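You operate a simulated robot arm through the tools that you are given. There is no shell and no other tool.

The job below is to be done with a simulated two-armed robot. You get a single attempt, and the scene is never put back.

JOB
Roll the wheeled frame out close to the yellow line; brake it again.
Fine: both brakes off, then both on; the tray stays on its level.

It is judged by the outcome, as a careful person would: the job done as asked, and still so three seconds after it is handed in. It fails if anything else is knocked over, pushed out of place, dropped, spilled or broken.

ROBOT AND FRAMES
Two 7-joint arms with fingered hands on one trunk that stands fixed in place. Base frame: the origin is at the foot of the trunk, x ahead of it, y to its left, z up. Units: cm, degrees, N and s.
The left shoulder is at [8.6, 16.3, 88.8], the right one opposite. Each reaches about 121.5 cm from its shoulder. Payload 4 kg a hand.
The TCP of each hand is the grasp point between the finger pads, 3.6 cm short of the fingertips. In the tool frame z runs along the fingers and y along their closing line. The gripper opens to 12.4 cm; its body begins 4.2 cm behind the TCP. The gripper is a hand of 4 fingers: y runs from the thumb to the fingers, the wrist lies at [-1.5, -9.9, -18.9] in the tool frame, and closing takes about 1.5 s.
Orientation is told as [roll, pitch, yaw] about the base's x, y, z axes, in that order, counted from this pose: with the fingers straight down and the wrist toward the robot, the tool's x, y and z point along [0, 1, 0], [1, 0, 0] and [0, 0, -1] of the base frame.

CONTROLS
- The arms move only by the tool move_arm. It takes "left_motion", "right_motion" or both (then of equal length, played together; a hand with none holds still); each is a list of rows, each an object (a shift or turn left out is 0, a gripper value left out holds the last) with "translation": the shift along the tool's x, y, z in units of 50 mm (1.0 is 50 mm), a list of three; "rot": the turn, a rotation vector about the tool's x, y, z in units of 8 degrees (1.0 is 8 degrees), a list of three; "hand": the finger opening in cm, from 0 to 12.4. In form: [{"translation": [dx, dy, dz], "rot": [ax, ay, az], "hand": hand}, ...]. A call has 1 to 20 rows; each row shifts and turns the commanded pose from where the row before left it, along the tool's axes as they then stand. A call with a number of a shift or a turn outside -1 to 1 is refused whole. A row lasts 0.2 s, in which the tool goes at most 5 cm and 8.6 degrees; a call with a longer step from one row to the next is refused whole, and so is a gripper value outside its range. A pose out of reach is approached as far as the arm can. The call stops where the force on the tool passes 70 N (or 10 N more than at its start, if that is more) or the arm is blocked; 0.2 s more then pass. Each finger travels about 4.5 cm/s and halts on what it meets, pressing with about 24 N; the grip force reading is that of the motor and also rises with nothing between the fingers. The clock runs only during rows and for 0.2 s after the last one: add rows that do not move to give the fingers time. The reply holds the time, the measured pose of the TCP, the force on the tool along the base axes, the opening and the grip force, in the units named above and with some noise, with the torque about the TCP (base axes, N m) and any sound that the robot's microphone picked up.
- Cameras (640 x 400 px; columns grow to the right, rows downward): "scene" is now at [24.47, 4.63, 114.37]; the picture's right is [0.48, -0.86, -0.19], its down [-0.26, 0.08, -0.96] and it looks along [0.84, 0.51, -0.18] (base axes); focal length 214 px, centre (320, 200). "left" rides on the left gripper at [-7.5, -8.6, -12.3] in its tool frame; the picture's right is [-0.70, -0.34, 0.63], its down [0.64, -0.68, 0.35] and it looks along [0.32, 0.65, 0.69] (tool axes); focal length 275 px, centre (320, 200). "right" rides on the right gripper at [7.5, -8.6, -12.3] in its tool frame; the picture's right is [-0.70, 0.34, -0.63], its down [-0.65, -0.68, 0.35] and it looks along [-0.31, 0.65, 0.69] (tool axes); focal length 275 px, centre (320, 200). There is no depth. A picture from a camera that has moved, and an enlarged one, comes with that camera's place and axes in the base frame and with its lens.
- get_image(camera): a new picture of that camera. The clock stands still meanwhile.
- raise_lower(by): moves the trunk up (or, below 0, down) by that many cm; the arms and the scene camera ride with it, the base frame stays. It gives what a move gives, with no picture.
- grasp_type(shape, hand): the hand has 4 fingers and takes this shape, open, in about a second: jaw (thumb against the fingers, like two jaws); tri (thumb and two fingers); tip (a fingertip pinch); poke (one finger out to press); point (the index stretched); flat (the hand flat); cup (the hand cupped); fist (a fist). The gripper value then closes the fingers along that shape, each until it touches; the sizes above hold for jaw. It gives what a move gives, with no picture.
- pan_tilt(pan, tilt): turns the head with the scene camera to pan (to the left, within 86 degrees either way) and tilt (down, from -29 to 69), counted from straight ahead of the robot (the tilt from the chest, where the trunk bows). It gives what a move gives.
- close_up(camera, box): a new picture of the part [left, top, right, bottom] of that camera's present view, enlarged. The clock stands still meanwhile.
- finish_job(): hands the job in; it is judged then, once.

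Places have to be worked out from the pictures, the camera data and where the tool is seen. Open the grippers and draw the arms clear of the work before you hand the job in, unless the task says otherwise.

The tools are called after "Request:" as a command line: name --argument value ..., lists and objects as JSON in quotes. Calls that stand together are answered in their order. move_arm: Moves the arms, as the interface text tells. Its arguments: {"type":"object","properties":{"left_motion":{"type":"array","items":{"type":"object","properties":{"translation":{"type":"array","items":{"type":"number"}},"rot":{"type":"array","items":{"type":"number"}},"hand":{"type":"number"}}}},"right_motion":{"type":"array","items":{"type":"object","properties":{"translation":{"type":"array","items":{"type":"number"}},"rot":{"type":"array","items":{"type":"number"}},"hand":{"type":"number"}}}}},"required":[]} The other tools are called the same way: raise_lower (by) moves the trunk up or down; grasp_type (shape, hand) gives the hand a shape; pan_tilt (pan, tilt) turns the head that bears the scene camera; get_image (camera) takes a picture; close_up (camera, box) takes an enlarged picture of a part of a camera's view; finish_job () hands the job in.

At the start:

```text
clock: 0.0
left_tool_pos: [48.06, 41.11, 135.29]
left_tool_rot: [-0.1, 0.0, 0.0]
left_wrist_force: [0.1, 0.3, -0.2]
left_torque: [-0.01, 0.02, 0.02]
left_finger_gap: 12.37
left_gripper_force: 0.1
left_shape: jaw
right_tool_pos: [63.09, -3.64, 129.51]
right_tool_rot: [0.0, -0.1, -0.1]
right_wrist_force: [0.8, -0.1, -0.3]
right_torque: [0.02, 0.0, -0.03]
right_finger_gap: 12.36
right_gripper_force: 0.1
right_shape: jaw
trunk travel left (down, up): [-7.5, 40.3]
head pan, tilt (commanded): [31.2, -8.4]
```

scene: 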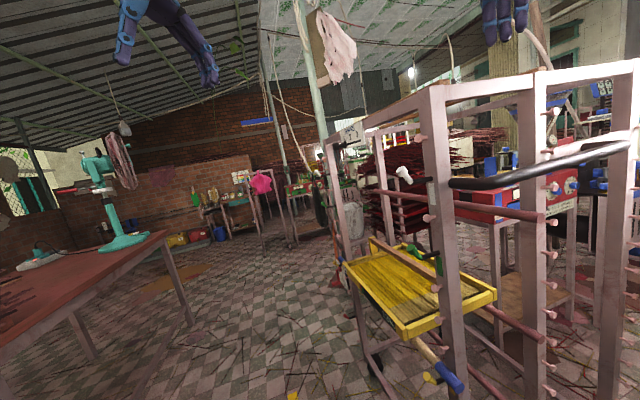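
right: 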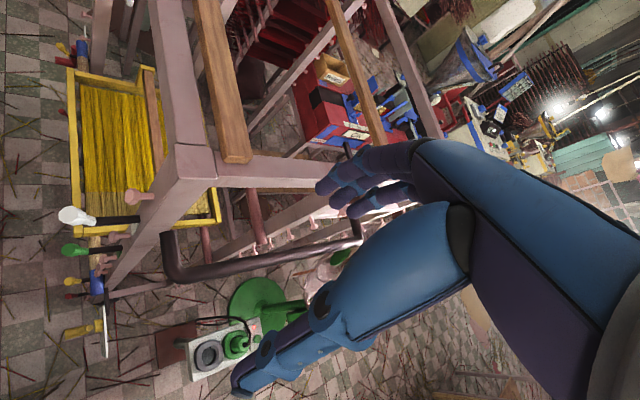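
left: 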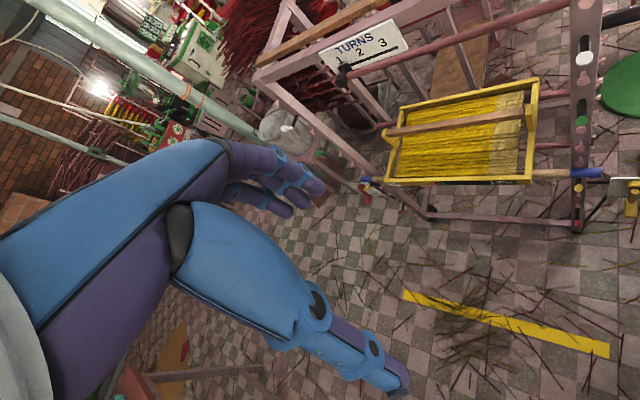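

The pictures show a wheeled rack with a yellow tray, levers with coloured knobs, and a yellow line on the floor. I'll look around with the head and enlarge details before moving anything.

Request:
pan_tilt --pan 10 --tilt 35

Request:
get_image --camera "scene"

Request:
close_up --camera "right" --box '[40, 180, 360, 380]'

Request:
close_up --camera "left" --box '[320, 0, 640, 200]'

```text
clock: 1.1
left_tool_pos: [47.97, 41.18, 135.26]
left_tool_rot: [0.1, 0.0, 0.1]
left_wrist_force: [-0.2, 0.7, 0.0]
left_torque: [-0.04, -0.02, -0.01]
left_finger_gap: 12.37
left_gripper_force: 0.1
left_shape: jaw
right_tool_pos: [63.18, -3.71, 129.44]
right_tool_rot: [0.0, 0.0, 0.0]
right_wrist_force: [0.1, 0.1, -0.7]
right_torque: [0.01, 0.02, -0.01]
right_finger_gap: 12.36
right_gripper_force: 0.1
right_shape: jaw
trunk travel left (down, up): [-7.5, 40.3]
head pan, tilt (commanded): [10.0, 35.0]
```

```text
taken
camera scene: at [23.16, 1.75, 107.47], right [0.16, -0.98, -0.07], down [-0.83, -0.1, -0.55], along [0.53, 0.14, -0.83], focal length 214 px, centre (320, 200)
```

scene: 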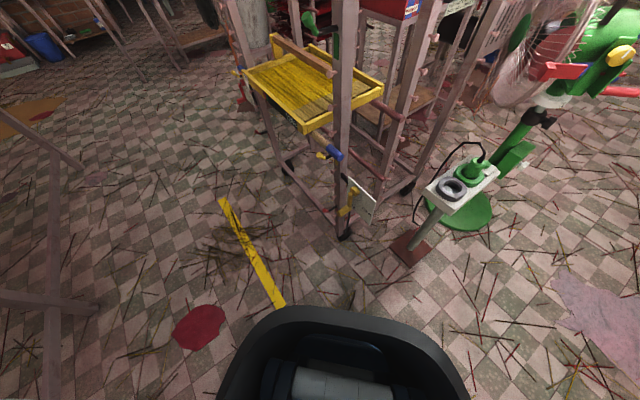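

```text
2.00 times, centred on (200, 280) of right
camera zoom: at [54.51, 3.86, 141.68], right [0.34, -0.7, 0.63], down [-0.68, -0.64, -0.35], along [0.65, -0.32, -0.69], focal length 551 px, centre (560, 40)
```

zoom: 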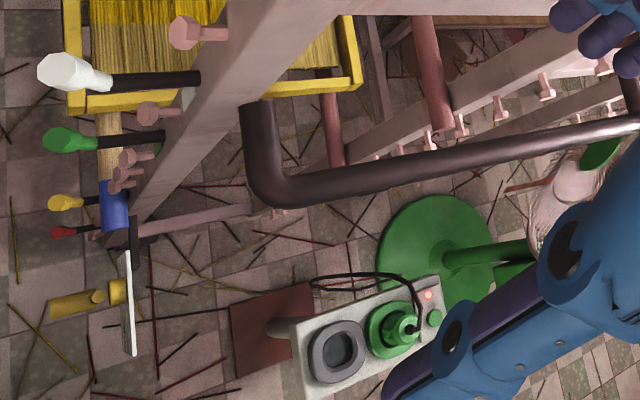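

```text
2.00 times, centred on (480, 100) of left
camera zoom: at [39.49, 33.44, 147.5], right [-0.34, -0.7, -0.63], down [-0.68, 0.64, -0.35], along [0.65, 0.32, -0.69], focal length 551 px, centre (0, 400)
```

zoom: 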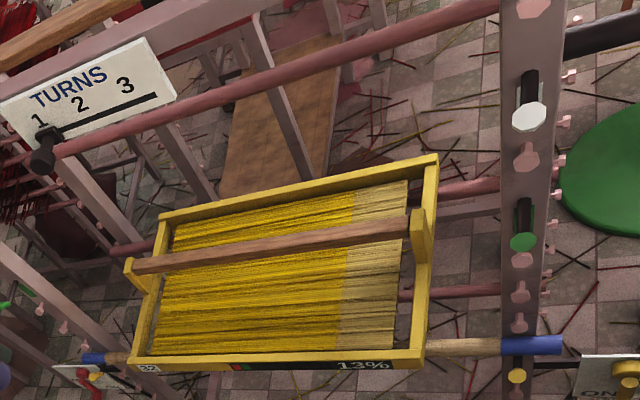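

The right front post has a plate reading "ON" with a yellow handle, and a matching plate sits at the left post with a red handle. These are probably the brakes, so I'll enlarge them along with the rest of the frame.

Request:
close_up --camera "scene" --box '[300, 120, 420, 260]'

Request:
close_up --camera "left" --box '[520, 120, 640, 240]'

Request:
close_up --camera "left" --box '[320, 140, 440, 230]'

Request:
close_up --camera "scene" --box '[220, 0, 420, 130]'

Request:
close_up --camera "right" --box '[40, 20, 240, 150]'

```text
2.86 times, centred on (360, 190) of scene
camera zoom: at [23.16, 1.75, 107.47], right [0.16, -0.98, -0.07], down [-0.83, -0.1, -0.55], along [0.53, 0.14, -0.83], focal length 613 px, centre (206, 229)
```

zoom: 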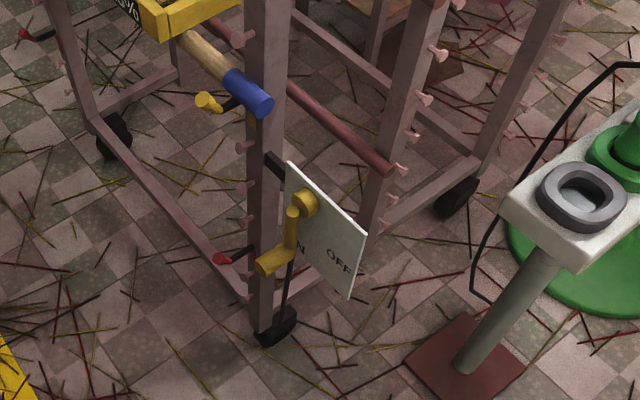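

```text
3.33 times, centred on (580, 180) of left
camera zoom: at [39.49, 33.44, 147.5], right [-0.34, -0.7, -0.63], down [-0.68, 0.64, -0.35], along [0.65, 0.32, -0.69], focal length 918 px, centre (-547, 267)
```

zoom: 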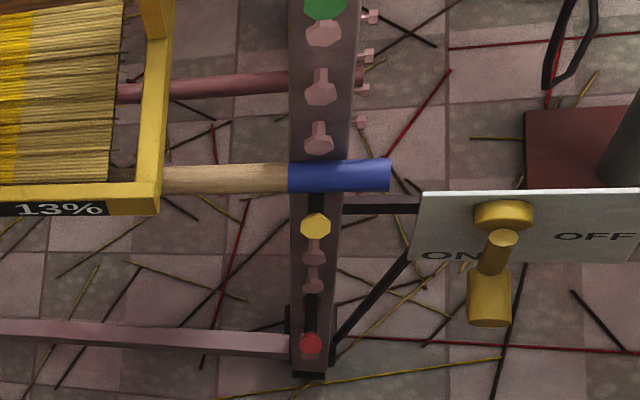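

```text
4.44 times, centred on (380, 185) of left
camera zoom: at [39.49, 33.44, 147.5], right [-0.34, -0.7, -0.63], down [-0.68, 0.64, -0.35], along [0.65, 0.32, -0.69], focal length 1224 px, centre (53, 267)
```

zoom: 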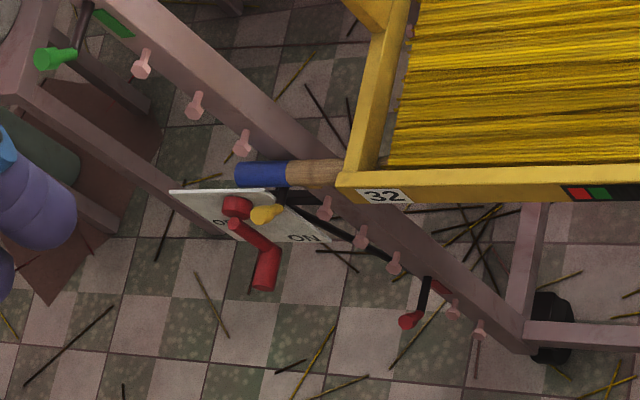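

```text
3.08 times, centred on (320, 65) of scene
camera zoom: at [23.16, 1.75, 107.47], right [0.16, -0.98, -0.07], down [-0.83, -0.1, -0.55], along [0.53, 0.14, -0.83], focal length 660 px, centre (320, 615)
```

zoom: 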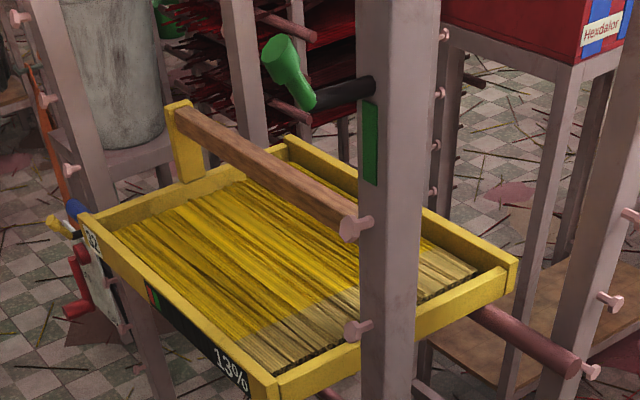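

```text
3.08 times, centred on (140, 85) of right
camera zoom: at [54.51, 3.86, 141.68], right [0.34, -0.7, 0.63], down [-0.68, -0.64, -0.35], along [0.65, -0.32, -0.69], focal length 847 px, centre (874, 554)
```

zoom: 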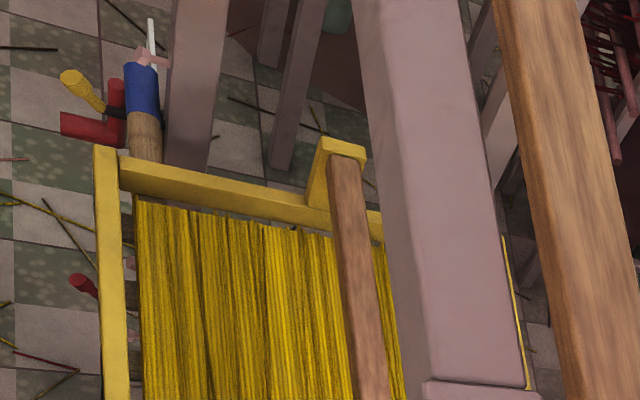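

The brakes look like cranks on ON/OFF plates, with black rods running to the wheels: yellow on the right front post, red on the left. I estimate the right front wheel near (71, 4), the left near (113, 45), and the yellow line from (32, 27) to (85, 81). I'll look at the frame more fully from the head.

Request:
pan_tilt --pan 10 --tilt 10

Request:
get_image --camera "scene"

Request:
close_up --camera "scene" --box '[200, 0, 520, 200]'

Request:
close_up --camera "scene" --box '[200, 200, 520, 400]'

```text
clock: 2.0
left_tool_pos: [47.98, 41.11, 135.23]
left_tool_rot: [0.0, 0.0, 0.1]
left_wrist_force: [-0.5, -0.3, 0.2]
left_torque: [0.01, 0.0, 0.01]
left_finger_gap: 12.39
left_gripper_force: 0.1
left_shape: jaw
right_tool_pos: [63.17, -3.7, 129.45]
right_tool_rot: [0.0, 0.1, -0.1]
right_wrist_force: [0.5, 0.4, 0.5]
right_torque: [-0.03, 0.0, -0.01]
right_finger_gap: 12.38
right_gripper_force: 0.0
right_shape: jaw
trunk travel left (down, up): [-7.5, 40.3]
head pan, tilt (commanded): [10.0, 10.0]
```

```text
taken
camera scene: at [25.1, 1.83, 111.0], right [0.16, -0.98, -0.07], down [-0.53, -0.03, -0.85], along [0.83, 0.17, -0.53], focal length 214 px, centre (320, 200)
```

scene: 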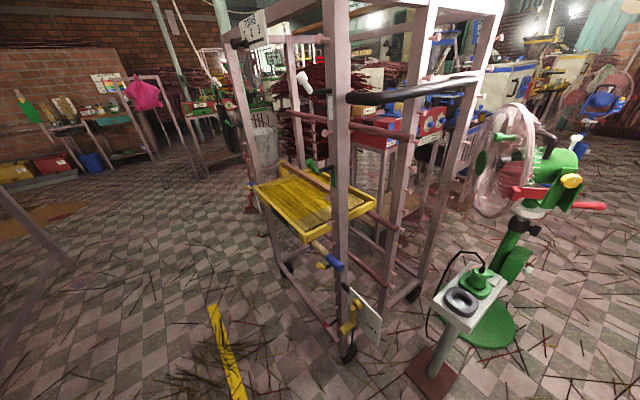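

```text
2.00 times, centred on (360, 100) of scene
camera zoom: at [25.1, 1.83, 111.0], right [0.16, -0.98, -0.07], down [-0.53, -0.03, -0.85], along [0.83, 0.17, -0.53], focal length 429 px, centre (240, 400)
```

zoom: 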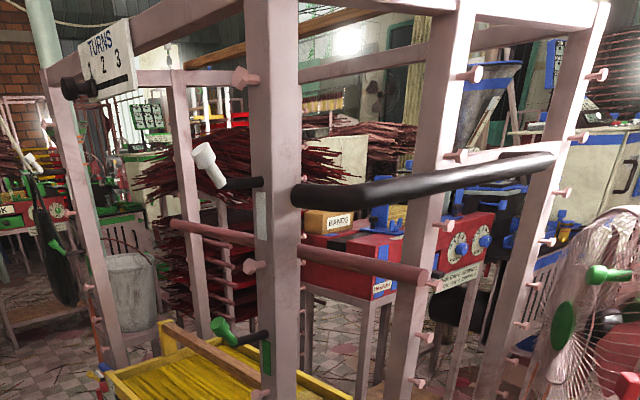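

```text
2.00 times, centred on (360, 300) of scene
camera zoom: at [25.1, 1.83, 111.0], right [0.16, -0.98, -0.07], down [-0.53, -0.03, -0.85], along [0.83, 0.17, -0.53], focal length 429 px, centre (240, 0)
```

zoom: 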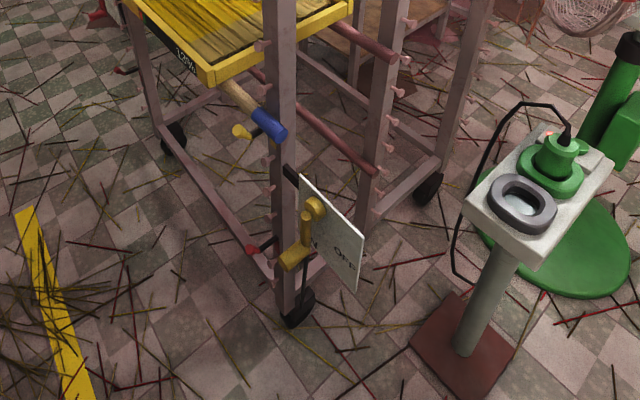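

I place the right crank hub near (58, 1, 60) and the left near (111, 54, 60). Both handles hang straight down and point toward the line, along n = (-0.71, 0.71). I'll enlarge the plates and handles, then look down at the floor line.

Request:
close_up --camera "scene" --box '[320, 270, 400, 370]'

Request:
close_up --camera "scene" --box '[210, 0, 270, 50]'

Request:
close_up --camera "left" --box '[585, 160, 640, 215]'

Request:
close_up --camera "left" --box '[345, 165, 400, 215]'

Request:
close_up --camera "right" --box '[60, 180, 160, 360]'

```text
4.00 times, centred on (360, 320) of scene
camera zoom: at [25.1, 1.83, 111.0], right [0.16, -0.98, -0.07], down [-0.53, -0.03, -0.85], along [0.83, 0.17, -0.53], focal length 858 px, centre (160, -280)
```

zoom: 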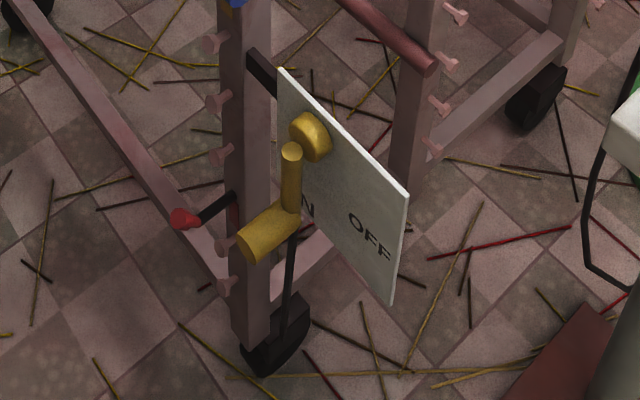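

```text
8.00 times, centred on (240, 25) of scene
camera zoom: at [25.1, 1.83, 111.0], right [0.16, -0.98, -0.07], down [-0.53, -0.03, -0.85], along [0.83, 0.17, -0.53], focal length 1716 px, centre (960, 1600)
```

zoom: 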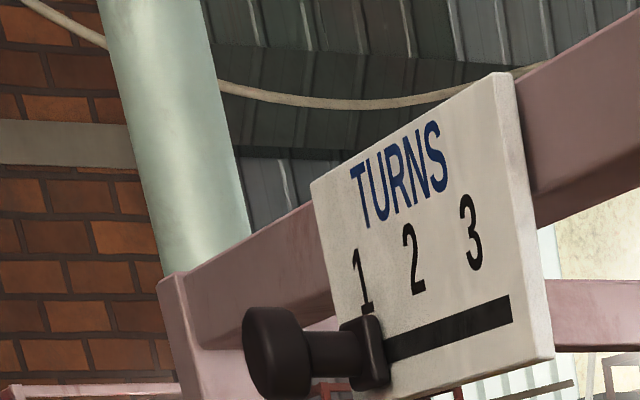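

```text
7.27 times, centred on (612, 188) of left
camera zoom: at [39.5, 33.44, 147.5], right [-0.34, -0.7, -0.63], down [-0.68, 0.64, -0.35], along [0.65, 0.32, -0.69], focal length 2002 px, centre (-1807, 291)
```

zoom: 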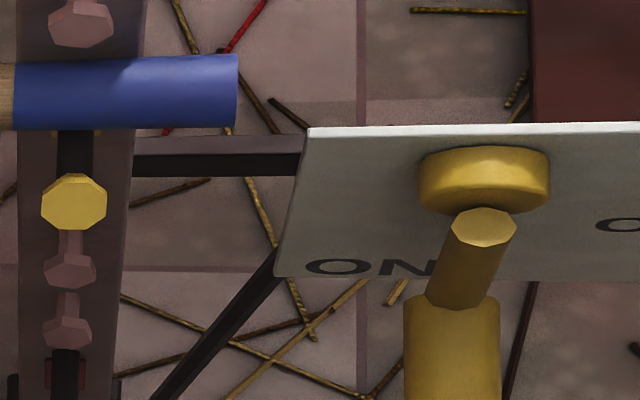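

```text
8.00 times, centred on (372, 190) of left
camera zoom: at [39.5, 33.44, 147.5], right [-0.34, -0.7, -0.63], down [-0.68, 0.64, -0.35], along [0.65, 0.32, -0.69], focal length 2202 px, centre (-100, 280)
```

zoom: 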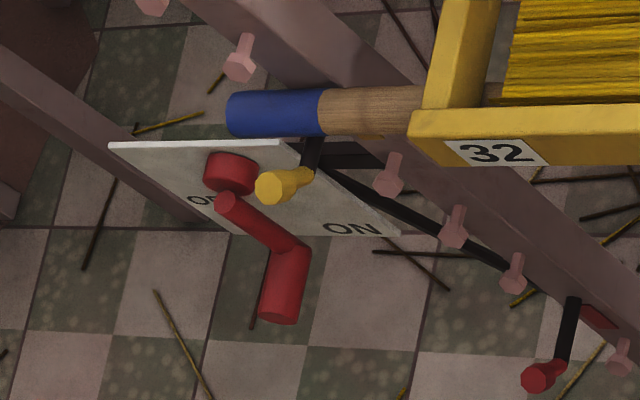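

```text
2.22 times, centred on (110, 270) of right
camera zoom: at [54.51, 3.86, 141.68], right [0.34, -0.7, 0.63], down [-0.68, -0.64, -0.35], along [0.65, -0.32, -0.69], focal length 612 px, centre (787, 44)
```

zoom: 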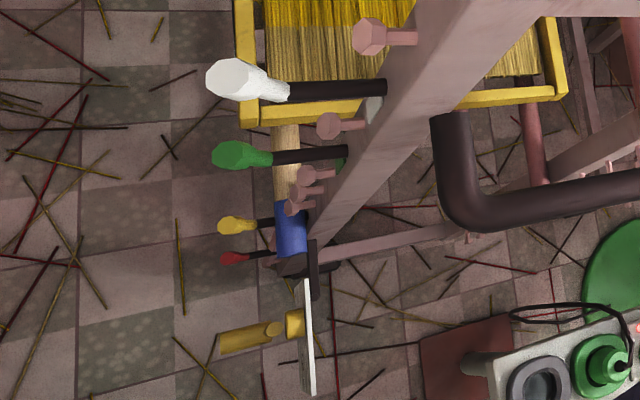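

The cranks hang straight down at ON, about 7 cm in radius, and OFF is on each plate's outer side. I'll check the floor in front of me and my own base for clearance, since the frame will roll toward my left.

Request:
pan_tilt --pan 35 --tilt 55

Request:
get_image --camera "scene"

Request:
pan_tilt --pan 35 --tilt 5

Request:
get_image --camera "scene"

Request:
close_up --camera "scene" --box '[300, 40, 500, 180]'

```text
clock: 3.1
left_tool_pos: [48.02, 41.17, 135.25]
left_tool_rot: [-0.1, 0.0, 0.0]
left_wrist_force: [0.1, 0.8, 0.1]
left_torque: [0.01, -0.01, 0.01]
left_finger_gap: 12.38
left_gripper_force: 0.1
left_shape: jaw
right_tool_pos: [63.13, -3.72, 129.31]
right_tool_rot: [0.0, -0.1, 0.0]
right_wrist_force: [0.3, -0.1, 0.8]
right_torque: [0.02, 0.0, 0.01]
right_finger_gap: 12.38
right_gripper_force: 0.1
right_shape: jaw
trunk travel left (down, up): [-7.5, 40.3]
head pan, tilt (commanded): [35.0, 55.0]
```

```text
taken
camera scene: at [19.54, 4.35, 105.89], right [0.53, -0.82, -0.21], down [-0.84, -0.47, -0.28], along [0.13, 0.33, -0.94], focal length 214 px, centre (320, 200)
```

scene: 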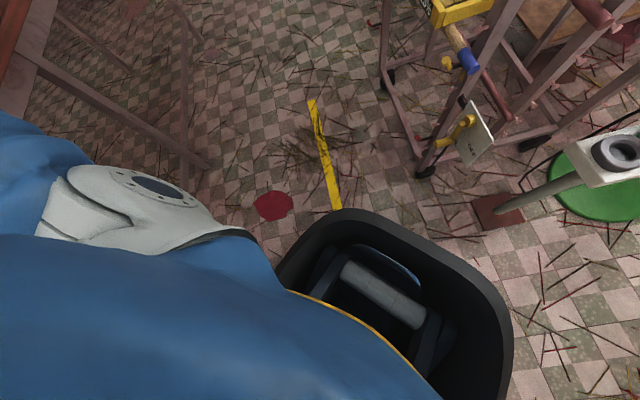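

```text
clock: 4.3
left_tool_pos: [47.93, 41.12, 135.15]
left_tool_rot: [0.1, 0.1, 0.0]
left_wrist_force: [-0.9, -0.1, 0.7]
left_torque: [0.0, 0.01, 0.02]
left_finger_gap: 12.35
left_gripper_force: 0.1
left_shape: jaw
right_tool_pos: [63.18, -3.74, 129.46]
right_tool_rot: [0.1, 0.0, -0.1]
right_wrist_force: [1.0, 0.1, 0.4]
right_torque: [-0.01, -0.02, -0.02]
right_finger_gap: 12.35
right_gripper_force: 0.1
right_shape: jaw
trunk travel left (down, up): [-7.5, 40.3]
head pan, tilt (commanded): [35.0, 5.0]
```

```text
taken
camera scene: at [23.89, 5.48, 112.36], right [0.53, -0.82, -0.22], down [-0.44, -0.05, -0.9], along [0.72, 0.57, -0.39], focal length 214 px, centre (320, 200)
```

scene: 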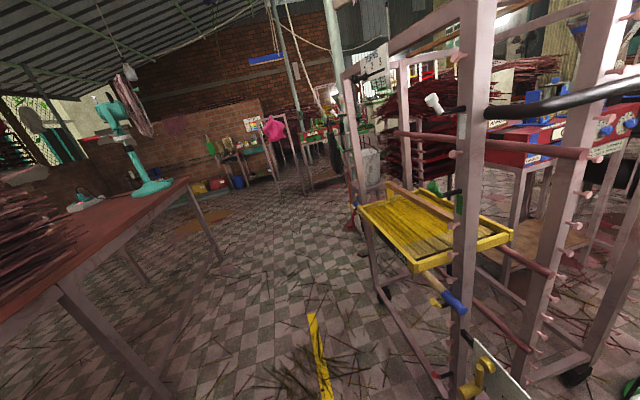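

```text
2.86 times, centred on (400, 110) of scene
camera zoom: at [23.89, 5.48, 112.36], right [0.53, -0.82, -0.22], down [-0.44, -0.05, -0.9], along [0.72, 0.57, -0.39], focal length 613 px, centre (91, 457)
```

zoom: 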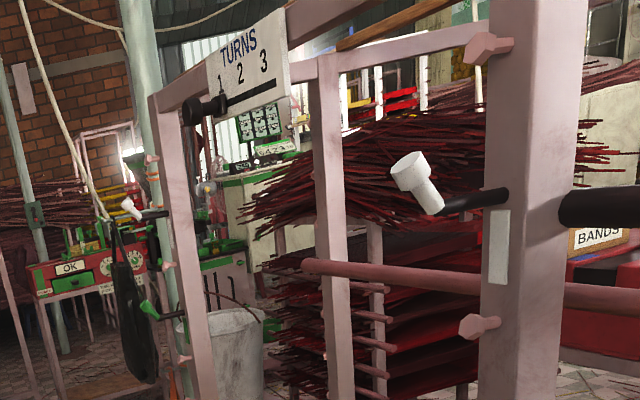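

The chest cowl reaches only about u = 27 along the frame's front direction, while the frame's nearest part passes at about u = 36, so it will clear. I'll use the left hand on the right-hand (yellow) crank, coming from the front, and first lower and pitch it forward in the open space.

Request:
move_arm --left_motion '[{"translation": [0.12, 0.16, 1.0]}, {"translation": [0.12, 0.16, 1.0]}, {"translation": [0.12, 0.16, 1.0]}, {"translation": [0.12, 0.16, 1.0]}, {"translation": [0.12, 0.16, 1.0]}, {"rot": [-0.9375, 0, 0]}, {"rot": [-0.9375, 0, 0]}, {"rot": [-0.9375, 0, 0]}, {"rot": [-0.9375, 0, 0]}, {"rot": [-0.9375, 0, 0]}, {"rot": [-0.9375, 0, 0]}, {"rot": [-0.9375, 0, 0]}, {"rot": [-0.9375, 0, 0]}, {"rot": [-0.9375, 0, 0]}, {"rot": [-0.9375, 0, 0]}, {"rot": [-0.9375, 0, 0]}, {"rot": [-0.9375, 0, 0]}]'

```text
refused: row 1 steps farther than a row can; nothing moved
```

The row step was slightly over 5 cm in total, so I'll shrink it.

Request:
move_arm --left_motion '[{"translation": [0.12, 0.16, 0.96]}, {"translation": [0.12, 0.16, 0.96]}, {"translation": [0.12, 0.16, 0.96]}, {"translation": [0.12, 0.16, 0.96]}, {"translation": [0.12, 0.16, 0.96]}, {"rot": [-0.9375, 0, 0]}, {"rot": [-0.9375, 0, 0]}, {"rot": [-0.9375, 0, 0]}, {"rot": [-0.9375, 0, 0]}, {"rot": [-0.9375, 0, 0]}, {"rot": [-0.9375, 0, 0]}, {"rot": [-0.9375, 0, 0]}, {"rot": [-0.9375, 0, 0]}, {"rot": [-0.9375, 0, 0]}, {"rot": [-0.9375, 0, 0]}, {"rot": [-0.9375, 0, 0]}, {"rot": [-0.9375, 0, 0]}]'

```text
clock: 7.9
left_tool_pos: [54.41, 46.41, 113.04]
left_tool_rot: [-173.9, -89.9, 174.0]
left_wrist_force: [-0.3, 1.1, 0.3]
left_torque: [0.02, 0.02, -0.01]
left_finger_gap: 12.39
left_gripper_force: 0.1
left_shape: jaw
left hand out of reach, approached as far as the arm can: row 14, 15, 16
right_tool_pos: [63.13, -3.64, 129.34]
right_tool_rot: [0.1, 0.2, 0.0]
right_wrist_force: [0.1, -0.4, 0.4]
right_torque: [-0.01, -0.01, 0.01]
right_finger_gap: 12.39
right_gripper_force: 0.0
right_shape: jaw
trunk travel left (down, up): [-7.5, 40.3]
head pan, tilt (commanded): [35.0, 5.0]
```

The hand now points forward with the thumb below, with only a small transient reach limit. Next I yaw it 45° to the right and lower it in front of the frame.

Request:
move_arm --left_motion '[{"translation": [0, -0.6, 0], "rot": [0, -0.9375, 0], "hand": 7}, {"translation": [0, -0.6, 0], "rot": [0, -0.9375, 0]}, {"translation": [0, -0.6, 0], "rot": [0, -0.9375, 0]}, {"translation": [0, -0.6, 0], "rot": [0, -0.9375, 0]}, {"translation": [0, -0.6, 0], "rot": [0, -0.9375, 0]}, {"translation": [0, -0.6, 0], "rot": [0, -0.9375, 0]}, {"translation": [0, -0.8, 0]}, {"translation": [0, -0.8, 0]}, {"translation": [0, -0.8, 0]}, {"translation": [0, -0.8, 0]}]'

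Request:
get_image --camera "scene"

Request:
get_image --camera "left"

```text
clock: 10.1
left_tool_pos: [54.2, 46.27, 78.95]
left_tool_rot: [-129.3, -90.0, 84.3]
left_wrist_force: [0.6, -0.6, 0.5]
left_torque: [0.0, 0.01, 0.0]
left_finger_gap: 7.0
left_gripper_force: 0.0
left_shape: jaw
right_tool_pos: [63.16, -3.71, 129.28]
right_tool_rot: [0.0, 0.0, 0.1]
right_wrist_force: [0.1, 0.7, 0.5]
right_torque: [0.02, 0.01, 0.01]
right_finger_gap: 12.35
right_gripper_force: 0.1
right_shape: jaw
trunk travel left (down, up): [-7.5, 40.3]
head pan, tilt (commanded): [35.0, 5.0]
```

```text
taken
camera scene: at [23.91, 5.51, 112.35], right [0.53, -0.82, -0.22], down [-0.44, -0.05, -0.9], along [0.72, 0.57, -0.39], focal length 214 px, centre (320, 200)
```

scene: 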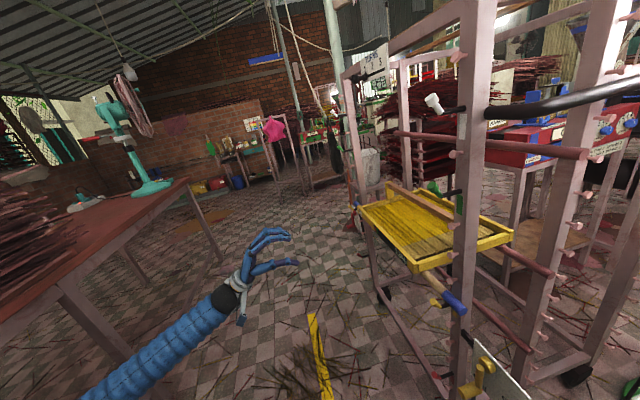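

```text
taken
camera left: at [40.29, 49.35, 70.3], right [-0.04, -0.94, -0.34], down [0.7, 0.21, -0.68], along [0.71, -0.27, 0.65], focal length 275 px, centre (320, 200)
```

left: 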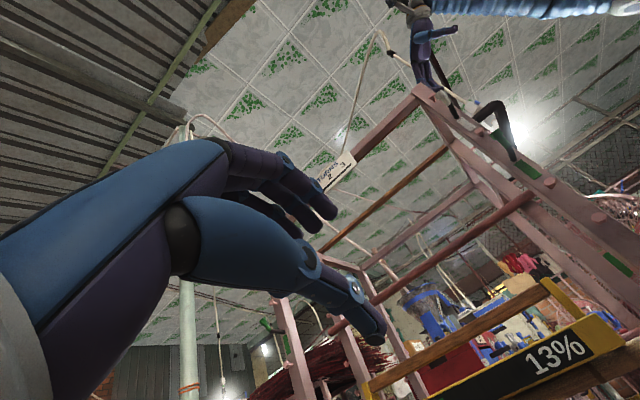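

The pose tracked well and the hand points at the frame along its front normal. Now I roll the hand so its closing line is nearly horizontal, straddling the crank arm, and move to a point well in front of the yellow handle.

Request:
move_arm --left_motion '[{"rot": [0, 0, 0.9375]}, {"rot": [0, 0, 0.9375]}, {"rot": [0, 0, 0.9375]}, {"rot": [0, 0, 0.9375]}, {"rot": [0, 0, 0.9375]}, {"rot": [0, 0, 0.9375]}, {"rot": [0, 0, 0.9375]}, {"rot": [0, 0, 0.9375]}, {"translation": [-0.74, 0.25, 0.1]}, {"translation": [-0.74, 0.25, 0.1]}, {"translation": [-0.74, 0.25, 0.1]}, {"translation": [-0.74, 0.25, 0.1]}, {"translation": [-0.74, 0.25, 0.1]}, {"translation": [-0.74, 0.25, 0.1]}, {"translation": [-0.74, 0.25, 0.1]}, {"translation": [-0.74, 0.25, 0.1]}, {"translation": [-0.74, 0.25, 0.1]}, {"translation": [-0.74, 0.25, 0.1]}]'

Request:
pan_tilt --pan 20 --tilt 40

Request:
get_image --camera "scene"

Request:
get_image --camera "left"

```text
clock: 13.9
left_tool_pos: [36.88, 21.73, 53.22]
left_tool_rot: [90.0, -30.0, -135.0]
left_wrist_force: [-0.1, -0.2, 0.6]
left_torque: [0.01, -0.02, -0.01]
left_finger_gap: 7.01
left_gripper_force: 0.0
left_shape: jaw
right_tool_pos: [63.03, -3.76, 129.41]
right_tool_rot: [0.0, 0.0, -0.1]
right_wrist_force: [-0.4, 0.1, -0.5]
right_torque: [-0.01, -0.01, 0.02]
right_finger_gap: 12.36
right_gripper_force: 0.0
right_shape: jaw
trunk travel left (down, up): [-7.5, 40.3]
head pan, tilt (commanded): [35.0, 5.0]
```

```text
clock: 14.9
left_tool_pos: [36.95, 21.92, 53.34]
left_tool_rot: [90.0, -30.0, -134.9]
left_wrist_force: [-0.6, 0.0, 1.0]
left_torque: [0.0, 0.0, 0.03]
left_finger_gap: 6.99
left_gripper_force: 0.1
left_shape: jaw
right_tool_pos: [63.05, -3.63, 129.46]
right_tool_rot: [0.0, 0.0, -0.1]
right_wrist_force: [-0.4, 0.6, 0.7]
right_torque: [0.03, -0.03, -0.01]
right_finger_gap: 12.37
right_gripper_force: 0.0
right_shape: jaw
trunk travel left (down, up): [-7.5, 40.3]
head pan, tilt (commanded): [20.0, 40.0]
```

```text
taken
camera scene: at [22.23, 3.12, 107.03], right [0.32, -0.94, -0.13], down [-0.85, -0.22, -0.48], along [0.43, 0.26, -0.87], focal length 214 px, centre (320, 200)
```

scene: 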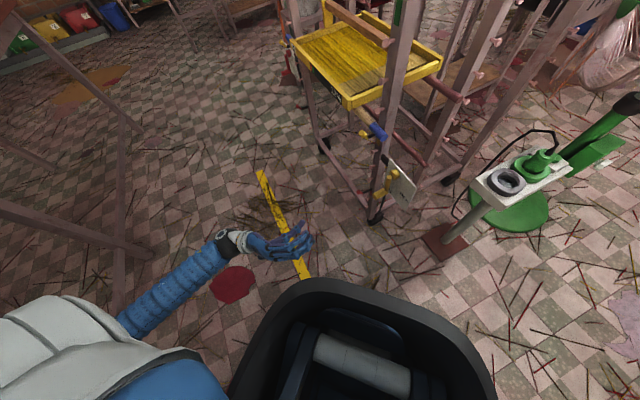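

```text
taken
camera left: at [30.94, 32.88, 42.45], right [0.41, -0.49, -0.77], down [0.89, 0.4, 0.22], along [0.2, -0.78, 0.6], focal length 275 px, centre (320, 200)
```

left: 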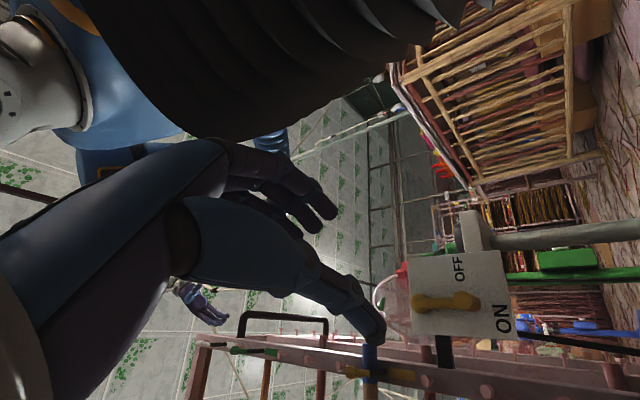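

The left hand camera now sees the plate from the front, so I'll enlarge it to read the crank angle and the ON/OFF marks exactly.

Request:
close_up --camera "left" --box '[390, 230, 540, 350]'

Request:
close_up --camera "scene" --box '[220, 130, 440, 290]'

```text
3.33 times, centred on (465, 290) of left
camera zoom: at [30.94, 32.88, 42.45], right [0.41, -0.49, -0.77], down [0.89, 0.4, 0.22], along [0.2, -0.78, 0.6], focal length 918 px, centre (-163, -100)
```

zoom: 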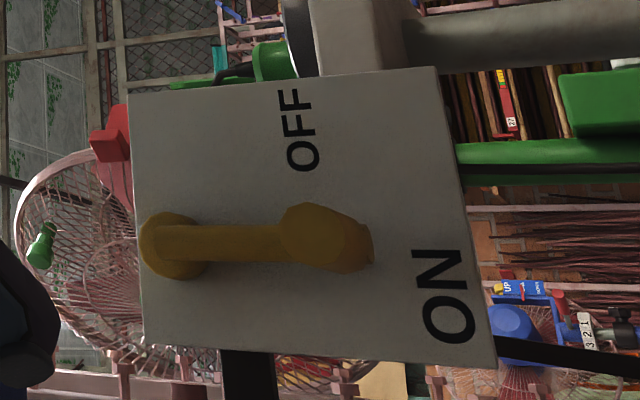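

```text
2.50 times, centred on (330, 210) of scene
camera zoom: at [22.23, 3.12, 107.03], right [0.32, -0.94, -0.13], down [-0.85, -0.22, -0.48], along [0.43, 0.26, -0.87], focal length 536 px, centre (295, 175)
```

zoom: 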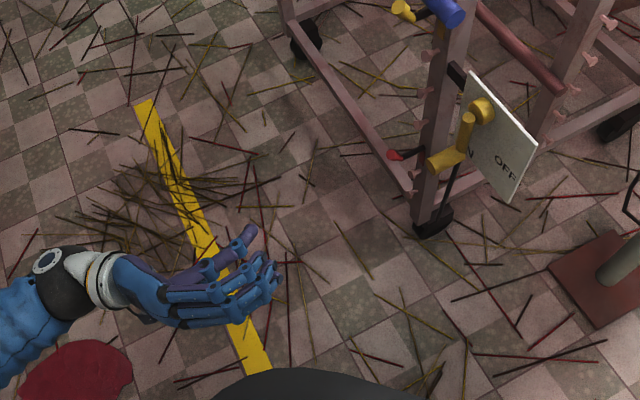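

The arm hangs at the ON mark and OFF lies about 45–60° toward the outer (right) side. From this closer view the hub is near z 58.5 and the handle near z 51.3. I move closer, staying short of the handle, and look again.

Request:
move_arm --left_motion '[{"translation": [-0.08, -0.05, 0.5]}, {"translation": [-0.08, -0.05, 0.5]}, {"translation": [-0.08, -0.04, 0.5]}, {"translation": [-0.08, -0.04, 0.5]}, {}]'

Request:
get_image --camera "left"

Request:
close_up --camera "scene" --box '[260, 130, 440, 260]'

```text
clock: 16.1
left_tool_pos: [44.15, 14.75, 51.42]
left_tool_rot: [90.0, -30.0, -134.9]
left_wrist_force: [-0.2, -0.7, -0.8]
left_torque: [-0.01, 0.02, -0.01]
left_finger_gap: 6.99
left_gripper_force: 0.1
left_shape: jaw
right_tool_pos: [63.07, -3.65, 129.35]
right_tool_rot: [-0.1, 0.0, -0.1]
right_wrist_force: [0.7, 0.0, -0.2]
right_torque: [0.02, -0.01, 0.0]
right_finger_gap: 12.39
right_gripper_force: 0.1
right_shape: jaw
trunk travel left (down, up): [-7.5, 40.3]
head pan, tilt (commanded): [20.0, 40.0]
```

```text
taken
camera left: at [38.04, 25.75, 40.64], right [0.41, -0.49, -0.77], down [0.89, 0.4, 0.22], along [0.2, -0.77, 0.6], focal length 275 px, centre (320, 200)
```

left: 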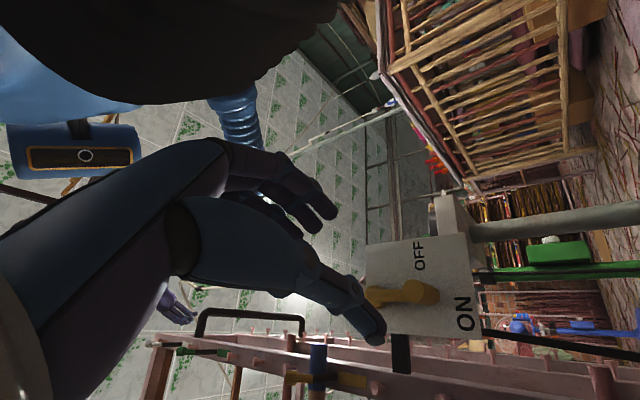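

```text
3.08 times, centred on (350, 195) of scene
camera zoom: at [22.22, 3.12, 107.03], right [0.32, -0.94, -0.13], down [-0.85, -0.22, -0.48], along [0.43, 0.26, -0.87], focal length 660 px, centre (228, 215)
```

zoom: 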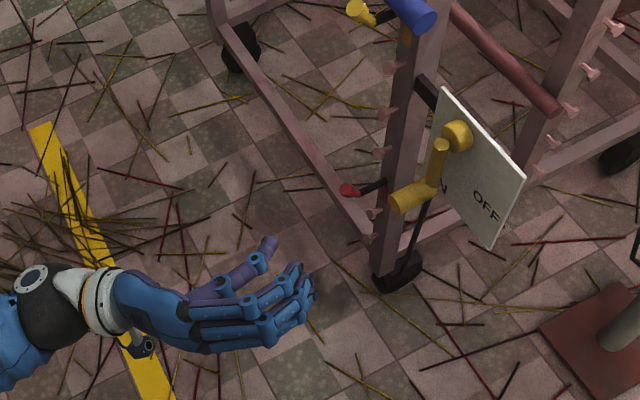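

Crossing the two views puts the handle tip at about (54.9, 4.5, 50.8), and the hand is in line within about 1 cm. I advance most of the way and check the alignment before straddling the handle.

Request:
move_arm --left_motion '[{"translation": [-0.02, -0.04, 0.5]}, {"translation": [-0.02, -0.04, 0.5]}, {"translation": [-0.03, -0.04, 0.5]}, {"translation": [0, 0, 0.5]}, {}]'

Request:
get_image --camera "left"

Request:
close_up --camera "scene" --box '[300, 140, 440, 240]'

```text
clock: 17.3
left_tool_pos: [51.38, 7.86, 50.77]
left_tool_rot: [90.0, -30.0, -135.0]
left_wrist_force: [-0.6, -0.2, -0.1]
left_torque: [-0.03, 0.03, 0.04]
left_finger_gap: 7.0
left_gripper_force: 0.1
left_shape: jaw
right_tool_pos: [63.1, -3.79, 129.4]
right_tool_rot: [0.0, 0.0, -0.1]
right_wrist_force: [-0.5, 0.2, 0.0]
right_torque: [0.0, -0.01, 0.0]
right_finger_gap: 12.39
right_gripper_force: 0.1
right_shape: jaw
trunk travel left (down, up): [-7.5, 40.3]
head pan, tilt (commanded): [20.0, 40.0]
```

```text
taken
camera left: at [45.31, 18.94, 40.0], right [0.41, -0.49, -0.77], down [0.89, 0.4, 0.22], along [0.2, -0.78, 0.6], focal length 275 px, centre (320, 200)
```

left: 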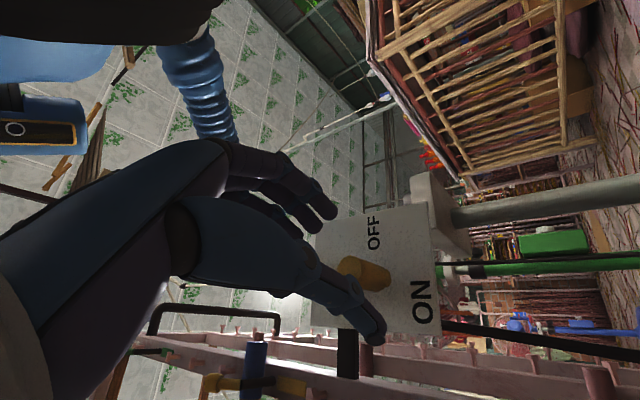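

```text
4.00 times, centred on (370, 190) of scene
camera zoom: at [22.23, 3.11, 107.03], right [0.32, -0.94, -0.13], down [-0.85, -0.22, -0.48], along [0.43, 0.26, -0.87], focal length 858 px, centre (120, 240)
```

zoom: 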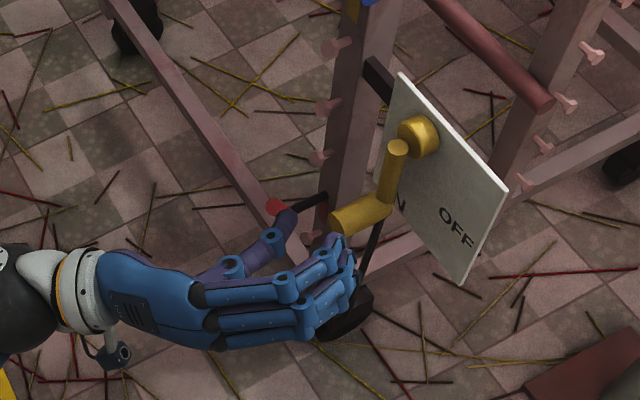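

The handle lies on the hand's axis within about 1 cm. I advance the last 5.5 cm to straddle it, with the fingers still open.

Request:
move_arm --left_motion '[{"translation": [0, 0, 0.3]}, {"translation": [0, 0, 0.3]}, {"translation": [0, 0, 0.3]}, {"translation": [0, 0, 0.2]}, {}]'

Request:
get_image --camera "left"

Request:
close_up --camera "scene" --box '[320, 150, 420, 230]'

```text
clock: 18.5
left_tool_pos: [55.28, 3.97, 50.9]
left_tool_rot: [90.0, -30.0, -135.1]
left_wrist_force: [0.0, -0.1, -0.5]
left_torque: [-0.01, -0.04, -0.03]
left_finger_gap: 7.01
left_gripper_force: 0.2
left_shape: jaw
right_tool_pos: [63.08, -3.84, 129.46]
right_tool_rot: [0.1, 0.1, -0.1]
right_wrist_force: [0.6, 0.4, 0.4]
right_torque: [-0.04, 0.03, -0.02]
right_finger_gap: 12.37
right_gripper_force: 0.0
right_shape: jaw
trunk travel left (down, up): [-7.5, 40.3]
head pan, tilt (commanded): [20.0, 40.0]
```

```text
taken
camera left: at [49.18, 15.08, 39.98], right [0.41, -0.49, -0.77], down [0.89, 0.4, 0.22], along [0.2, -0.77, 0.6], focal length 275 px, centre (320, 200)
```

left: 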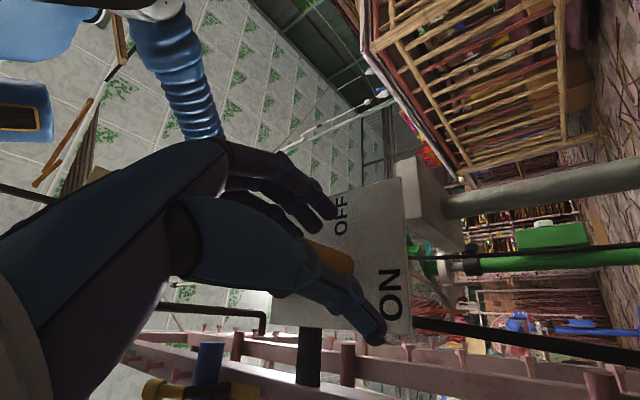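

```text
5.00 times, centred on (370, 190) of scene
camera zoom: at [22.23, 3.12, 107.02], right [0.32, -0.94, -0.13], down [-0.85, -0.22, -0.48], along [0.43, 0.26, -0.87], focal length 1072 px, centre (70, 250)
```

zoom: 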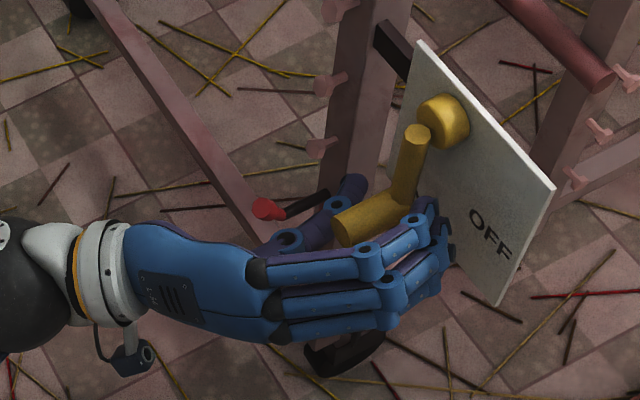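

The handle sits between thumb and fingers with no contact force. I close on it.

Request:
move_arm --left_motion '[{"hand": 4.5}, {"hand": 2.5}, {"hand": 1.5}, {"hand": 1.5}, {"hand": 1.5}, {"hand": 1.5}]'

Request:
close_up --camera "scene" --box '[320, 150, 420, 230]'

```text
clock: 19.9
left_tool_pos: [55.25, 4.07, 50.71]
left_tool_rot: [89.9, -30.0, -134.9]
left_wrist_force: [0.5, -1.4, -6.4]
left_torque: [-0.07, -0.22, -0.55]
left_finger_gap: 2.1
left_gripper_force: 24.3
left_shape: jaw
right_tool_pos: [63.18, -3.8, 129.36]
right_tool_rot: [-0.1, -0.1, -0.2]
right_wrist_force: [0.4, 0.9, 0.0]
right_torque: [-0.03, -0.03, 0.0]
right_finger_gap: 12.38
right_gripper_force: 0.0
right_shape: jaw
trunk travel left (down, up): [-7.5, 40.3]
head pan, tilt (commanded): [20.0, 40.0]
```

```text
5.00 times, centred on (370, 190) of scene
camera zoom: at [22.27, 3.11, 107.0], right [0.32, -0.94, -0.13], down [-0.85, -0.22, -0.48], along [0.43, 0.26, -0.87], focal length 1072 px, centre (70, 250)
```

zoom: 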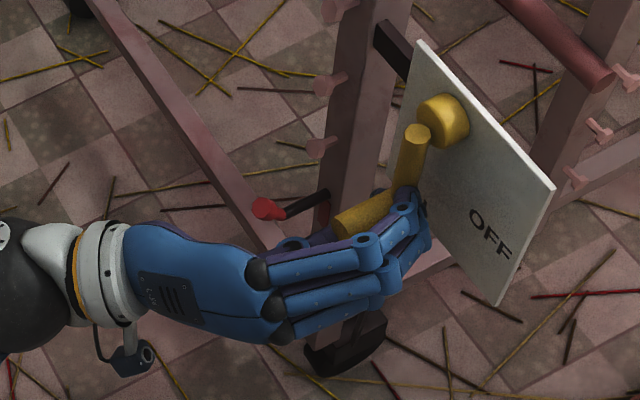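

Gripped: gap 2.1 cm, grip 24 N. I start turning along an arc of about 7.2 cm radius toward OFF (outward right, then up), rolling the hand along with it, in a few steps to watch the forces.

Request:
move_arm --left_motion '[{"translation": [-0.083, 0.169, 0], "rot": [0, 0, -0.9375]}, {"translation": [-0.083, 0.169, 0], "rot": [0, 0, -0.9375]}, {}]'

Request:
close_up --camera "scene" --box '[320, 150, 420, 230]'

```text
clock: 20.7
left_tool_pos: [53.92, 2.57, 51.09]
left_tool_rot: [90.0, -45.0, -135.0]
left_wrist_force: [-5.4, -3.4, -12.0]
left_torque: [-0.01, -0.29, -0.56]
left_finger_gap: 2.08
left_gripper_force: 23.7
left_shape: jaw
right_tool_pos: [63.22, -3.69, 129.37]
right_tool_rot: [0.0, 0.1, -0.1]
right_wrist_force: [-0.8, -0.7, 0.6]
right_torque: [-0.01, 0.0, 0.02]
right_finger_gap: 12.39
right_gripper_force: 0.0
right_shape: jaw
trunk travel left (down, up): [-7.5, 40.3]
head pan, tilt (commanded): [20.0, 40.0]
```

```text
5.00 times, centred on (370, 190) of scene
camera zoom: at [22.26, 3.1, 107.0], right [0.32, -0.94, -0.13], down [-0.85, -0.22, -0.48], along [0.43, 0.26, -0.87], focal length 1072 px, centre (70, 250)
```

zoom: 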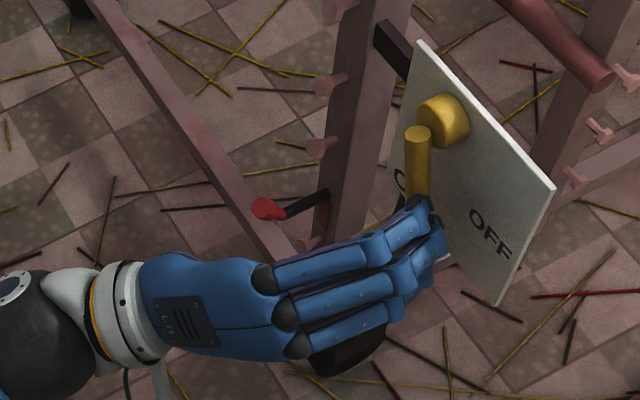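

It turns smoothly, with about 13 N on the tool. I continue along the arc.

Request:
move_arm --left_motion '[{"translation": [-0.09, 0.165, 0], "rot": [0, 0, -0.9375]}, {"translation": [-0.088, 0.167, 0], "rot": [0, 0, -0.9375]}, {"translation": [-0.088, 0.167, 0], "rot": [0, 0, -0.9375]}, {}]'

Request:
close_up --camera "scene" --box '[320, 150, 420, 230]'

```text
clock: 21.7
left_tool_pos: [52.04, 1.03, 52.17]
left_tool_rot: [89.9, -67.6, -134.8]
left_wrist_force: [-8.2, -8.9, -10.4]
left_torque: [0.0, -0.43, -0.53]
left_finger_gap: 2.1
left_gripper_force: 24.0
left_shape: jaw
right_tool_pos: [63.01, -3.81, 129.36]
right_tool_rot: [0.1, 0.0, -0.2]
right_wrist_force: [0.6, -0.2, 1.0]
right_torque: [-0.01, -0.02, -0.01]
right_finger_gap: 12.36
right_gripper_force: 0.1
right_shape: jaw
trunk travel left (down, up): [-7.5, 40.3]
head pan, tilt (commanded): [20.0, 40.0]
```

```text
5.00 times, centred on (370, 190) of scene
camera zoom: at [22.24, 3.08, 107.02], right [0.32, -0.94, -0.13], down [-0.85, -0.22, -0.48], along [0.43, 0.26, -0.87], focal length 1072 px, centre (70, 250)
```

zoom: 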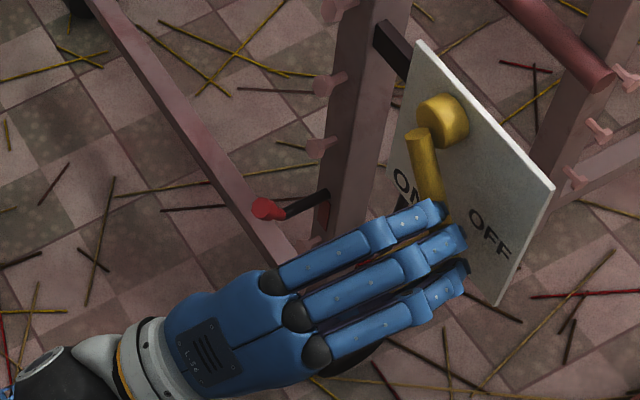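

Now at roughly 38°, the force is mostly radial (radius a bit larger than assumed), so I nudge outward slightly and continue toward the OFF mark.

Request:
move_arm --left_motion '[{"translation": [-0.12, 0.15, 0], "rot": [0, 0, -0.9375]}, {"translation": [-0.09, 0.17, 0], "rot": [0, 0, -0.9375]}, {}]'

Request:
close_up --camera "scene" --box '[320, 150, 420, 230]'

```text
clock: 22.5
left_tool_pos: [51.01, -0.18, 53.47]
left_tool_rot: [90.4, -82.6, -135.4]
left_wrist_force: [-3.8, -5.8, -1.8]
left_torque: [-0.22, -0.52, -0.26]
left_finger_gap: 2.01
left_gripper_force: 24.3
left_shape: jaw
right_tool_pos: [63.11, -3.73, 129.36]
right_tool_rot: [0.0, 0.0, -0.1]
right_wrist_force: [0.8, -0.7, -0.2]
right_torque: [-0.01, 0.03, -0.02]
right_finger_gap: 12.4
right_gripper_force: 0.0
right_shape: jaw
trunk travel left (down, up): [-7.5, 40.3]
head pan, tilt (commanded): [20.0, 40.0]
```

```text
5.00 times, centred on (370, 190) of scene
camera zoom: at [22.23, 3.09, 107.04], right [0.32, -0.94, -0.13], down [-0.85, -0.22, -0.48], along [0.43, 0.26, -0.87], focal length 1072 px, centre (70, 250)
```

zoom: 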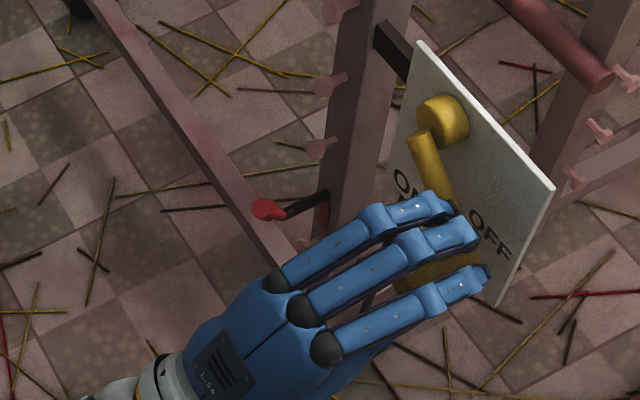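

About 52° now and forces are low. I keep turning in small steps to find the end stop.

Request:
move_arm --left_motion '[{"translation": [-0.09, 0.17, 0], "rot": [0, 0, -0.9375]}, {}]'

Request:
close_up --camera "scene" --box '[320, 150, 420, 230]'

Request:
get_image --camera "left"

```text
clock: 23.1
left_tool_pos: [50.61, -0.53, 54.2]
left_tool_rot: [-130.9, -90.0, 85.9]
left_wrist_force: [-5.7, -5.0, -0.1]
left_torque: [-0.28, -0.58, -0.16]
left_finger_gap: 2.03
left_gripper_force: 24.4
left_shape: jaw
right_tool_pos: [63.17, -3.77, 129.42]
right_tool_rot: [0.0, 0.0, -0.1]
right_wrist_force: [0.1, 0.1, 0.4]
right_torque: [0.02, -0.01, 0.0]
right_finger_gap: 12.35
right_gripper_force: 0.0
right_shape: jaw
trunk travel left (down, up): [-7.5, 40.3]
head pan, tilt (commanded): [20.0, 40.0]
```

```text
5.00 times, centred on (370, 190) of scene
camera zoom: at [22.21, 3.09, 107.03], right [0.32, -0.94, -0.13], down [-0.85, -0.22, -0.48], along [0.43, 0.26, -0.87], focal length 1072 px, centre (70, 250)
```

zoom: 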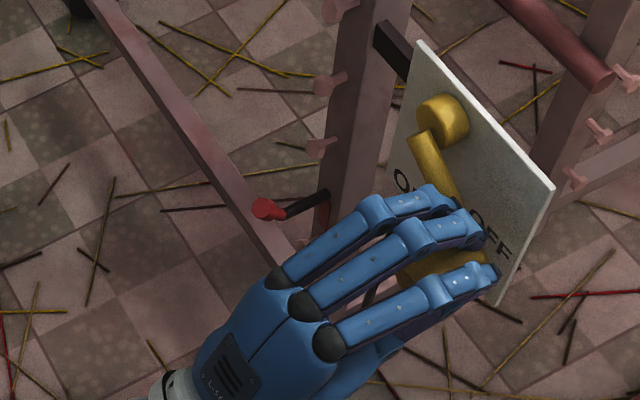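

```text
taken
camera left: at [36.71, 2.61, 45.6], right [-0.04, -0.94, -0.34], down [0.7, 0.21, -0.68], along [0.71, -0.26, 0.65], focal length 275 px, centre (320, 200)
```

left: 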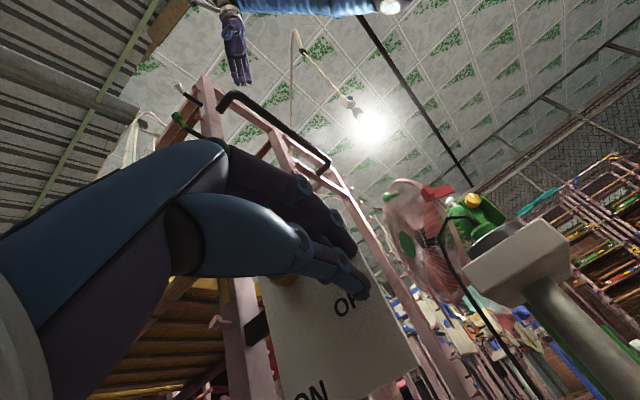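

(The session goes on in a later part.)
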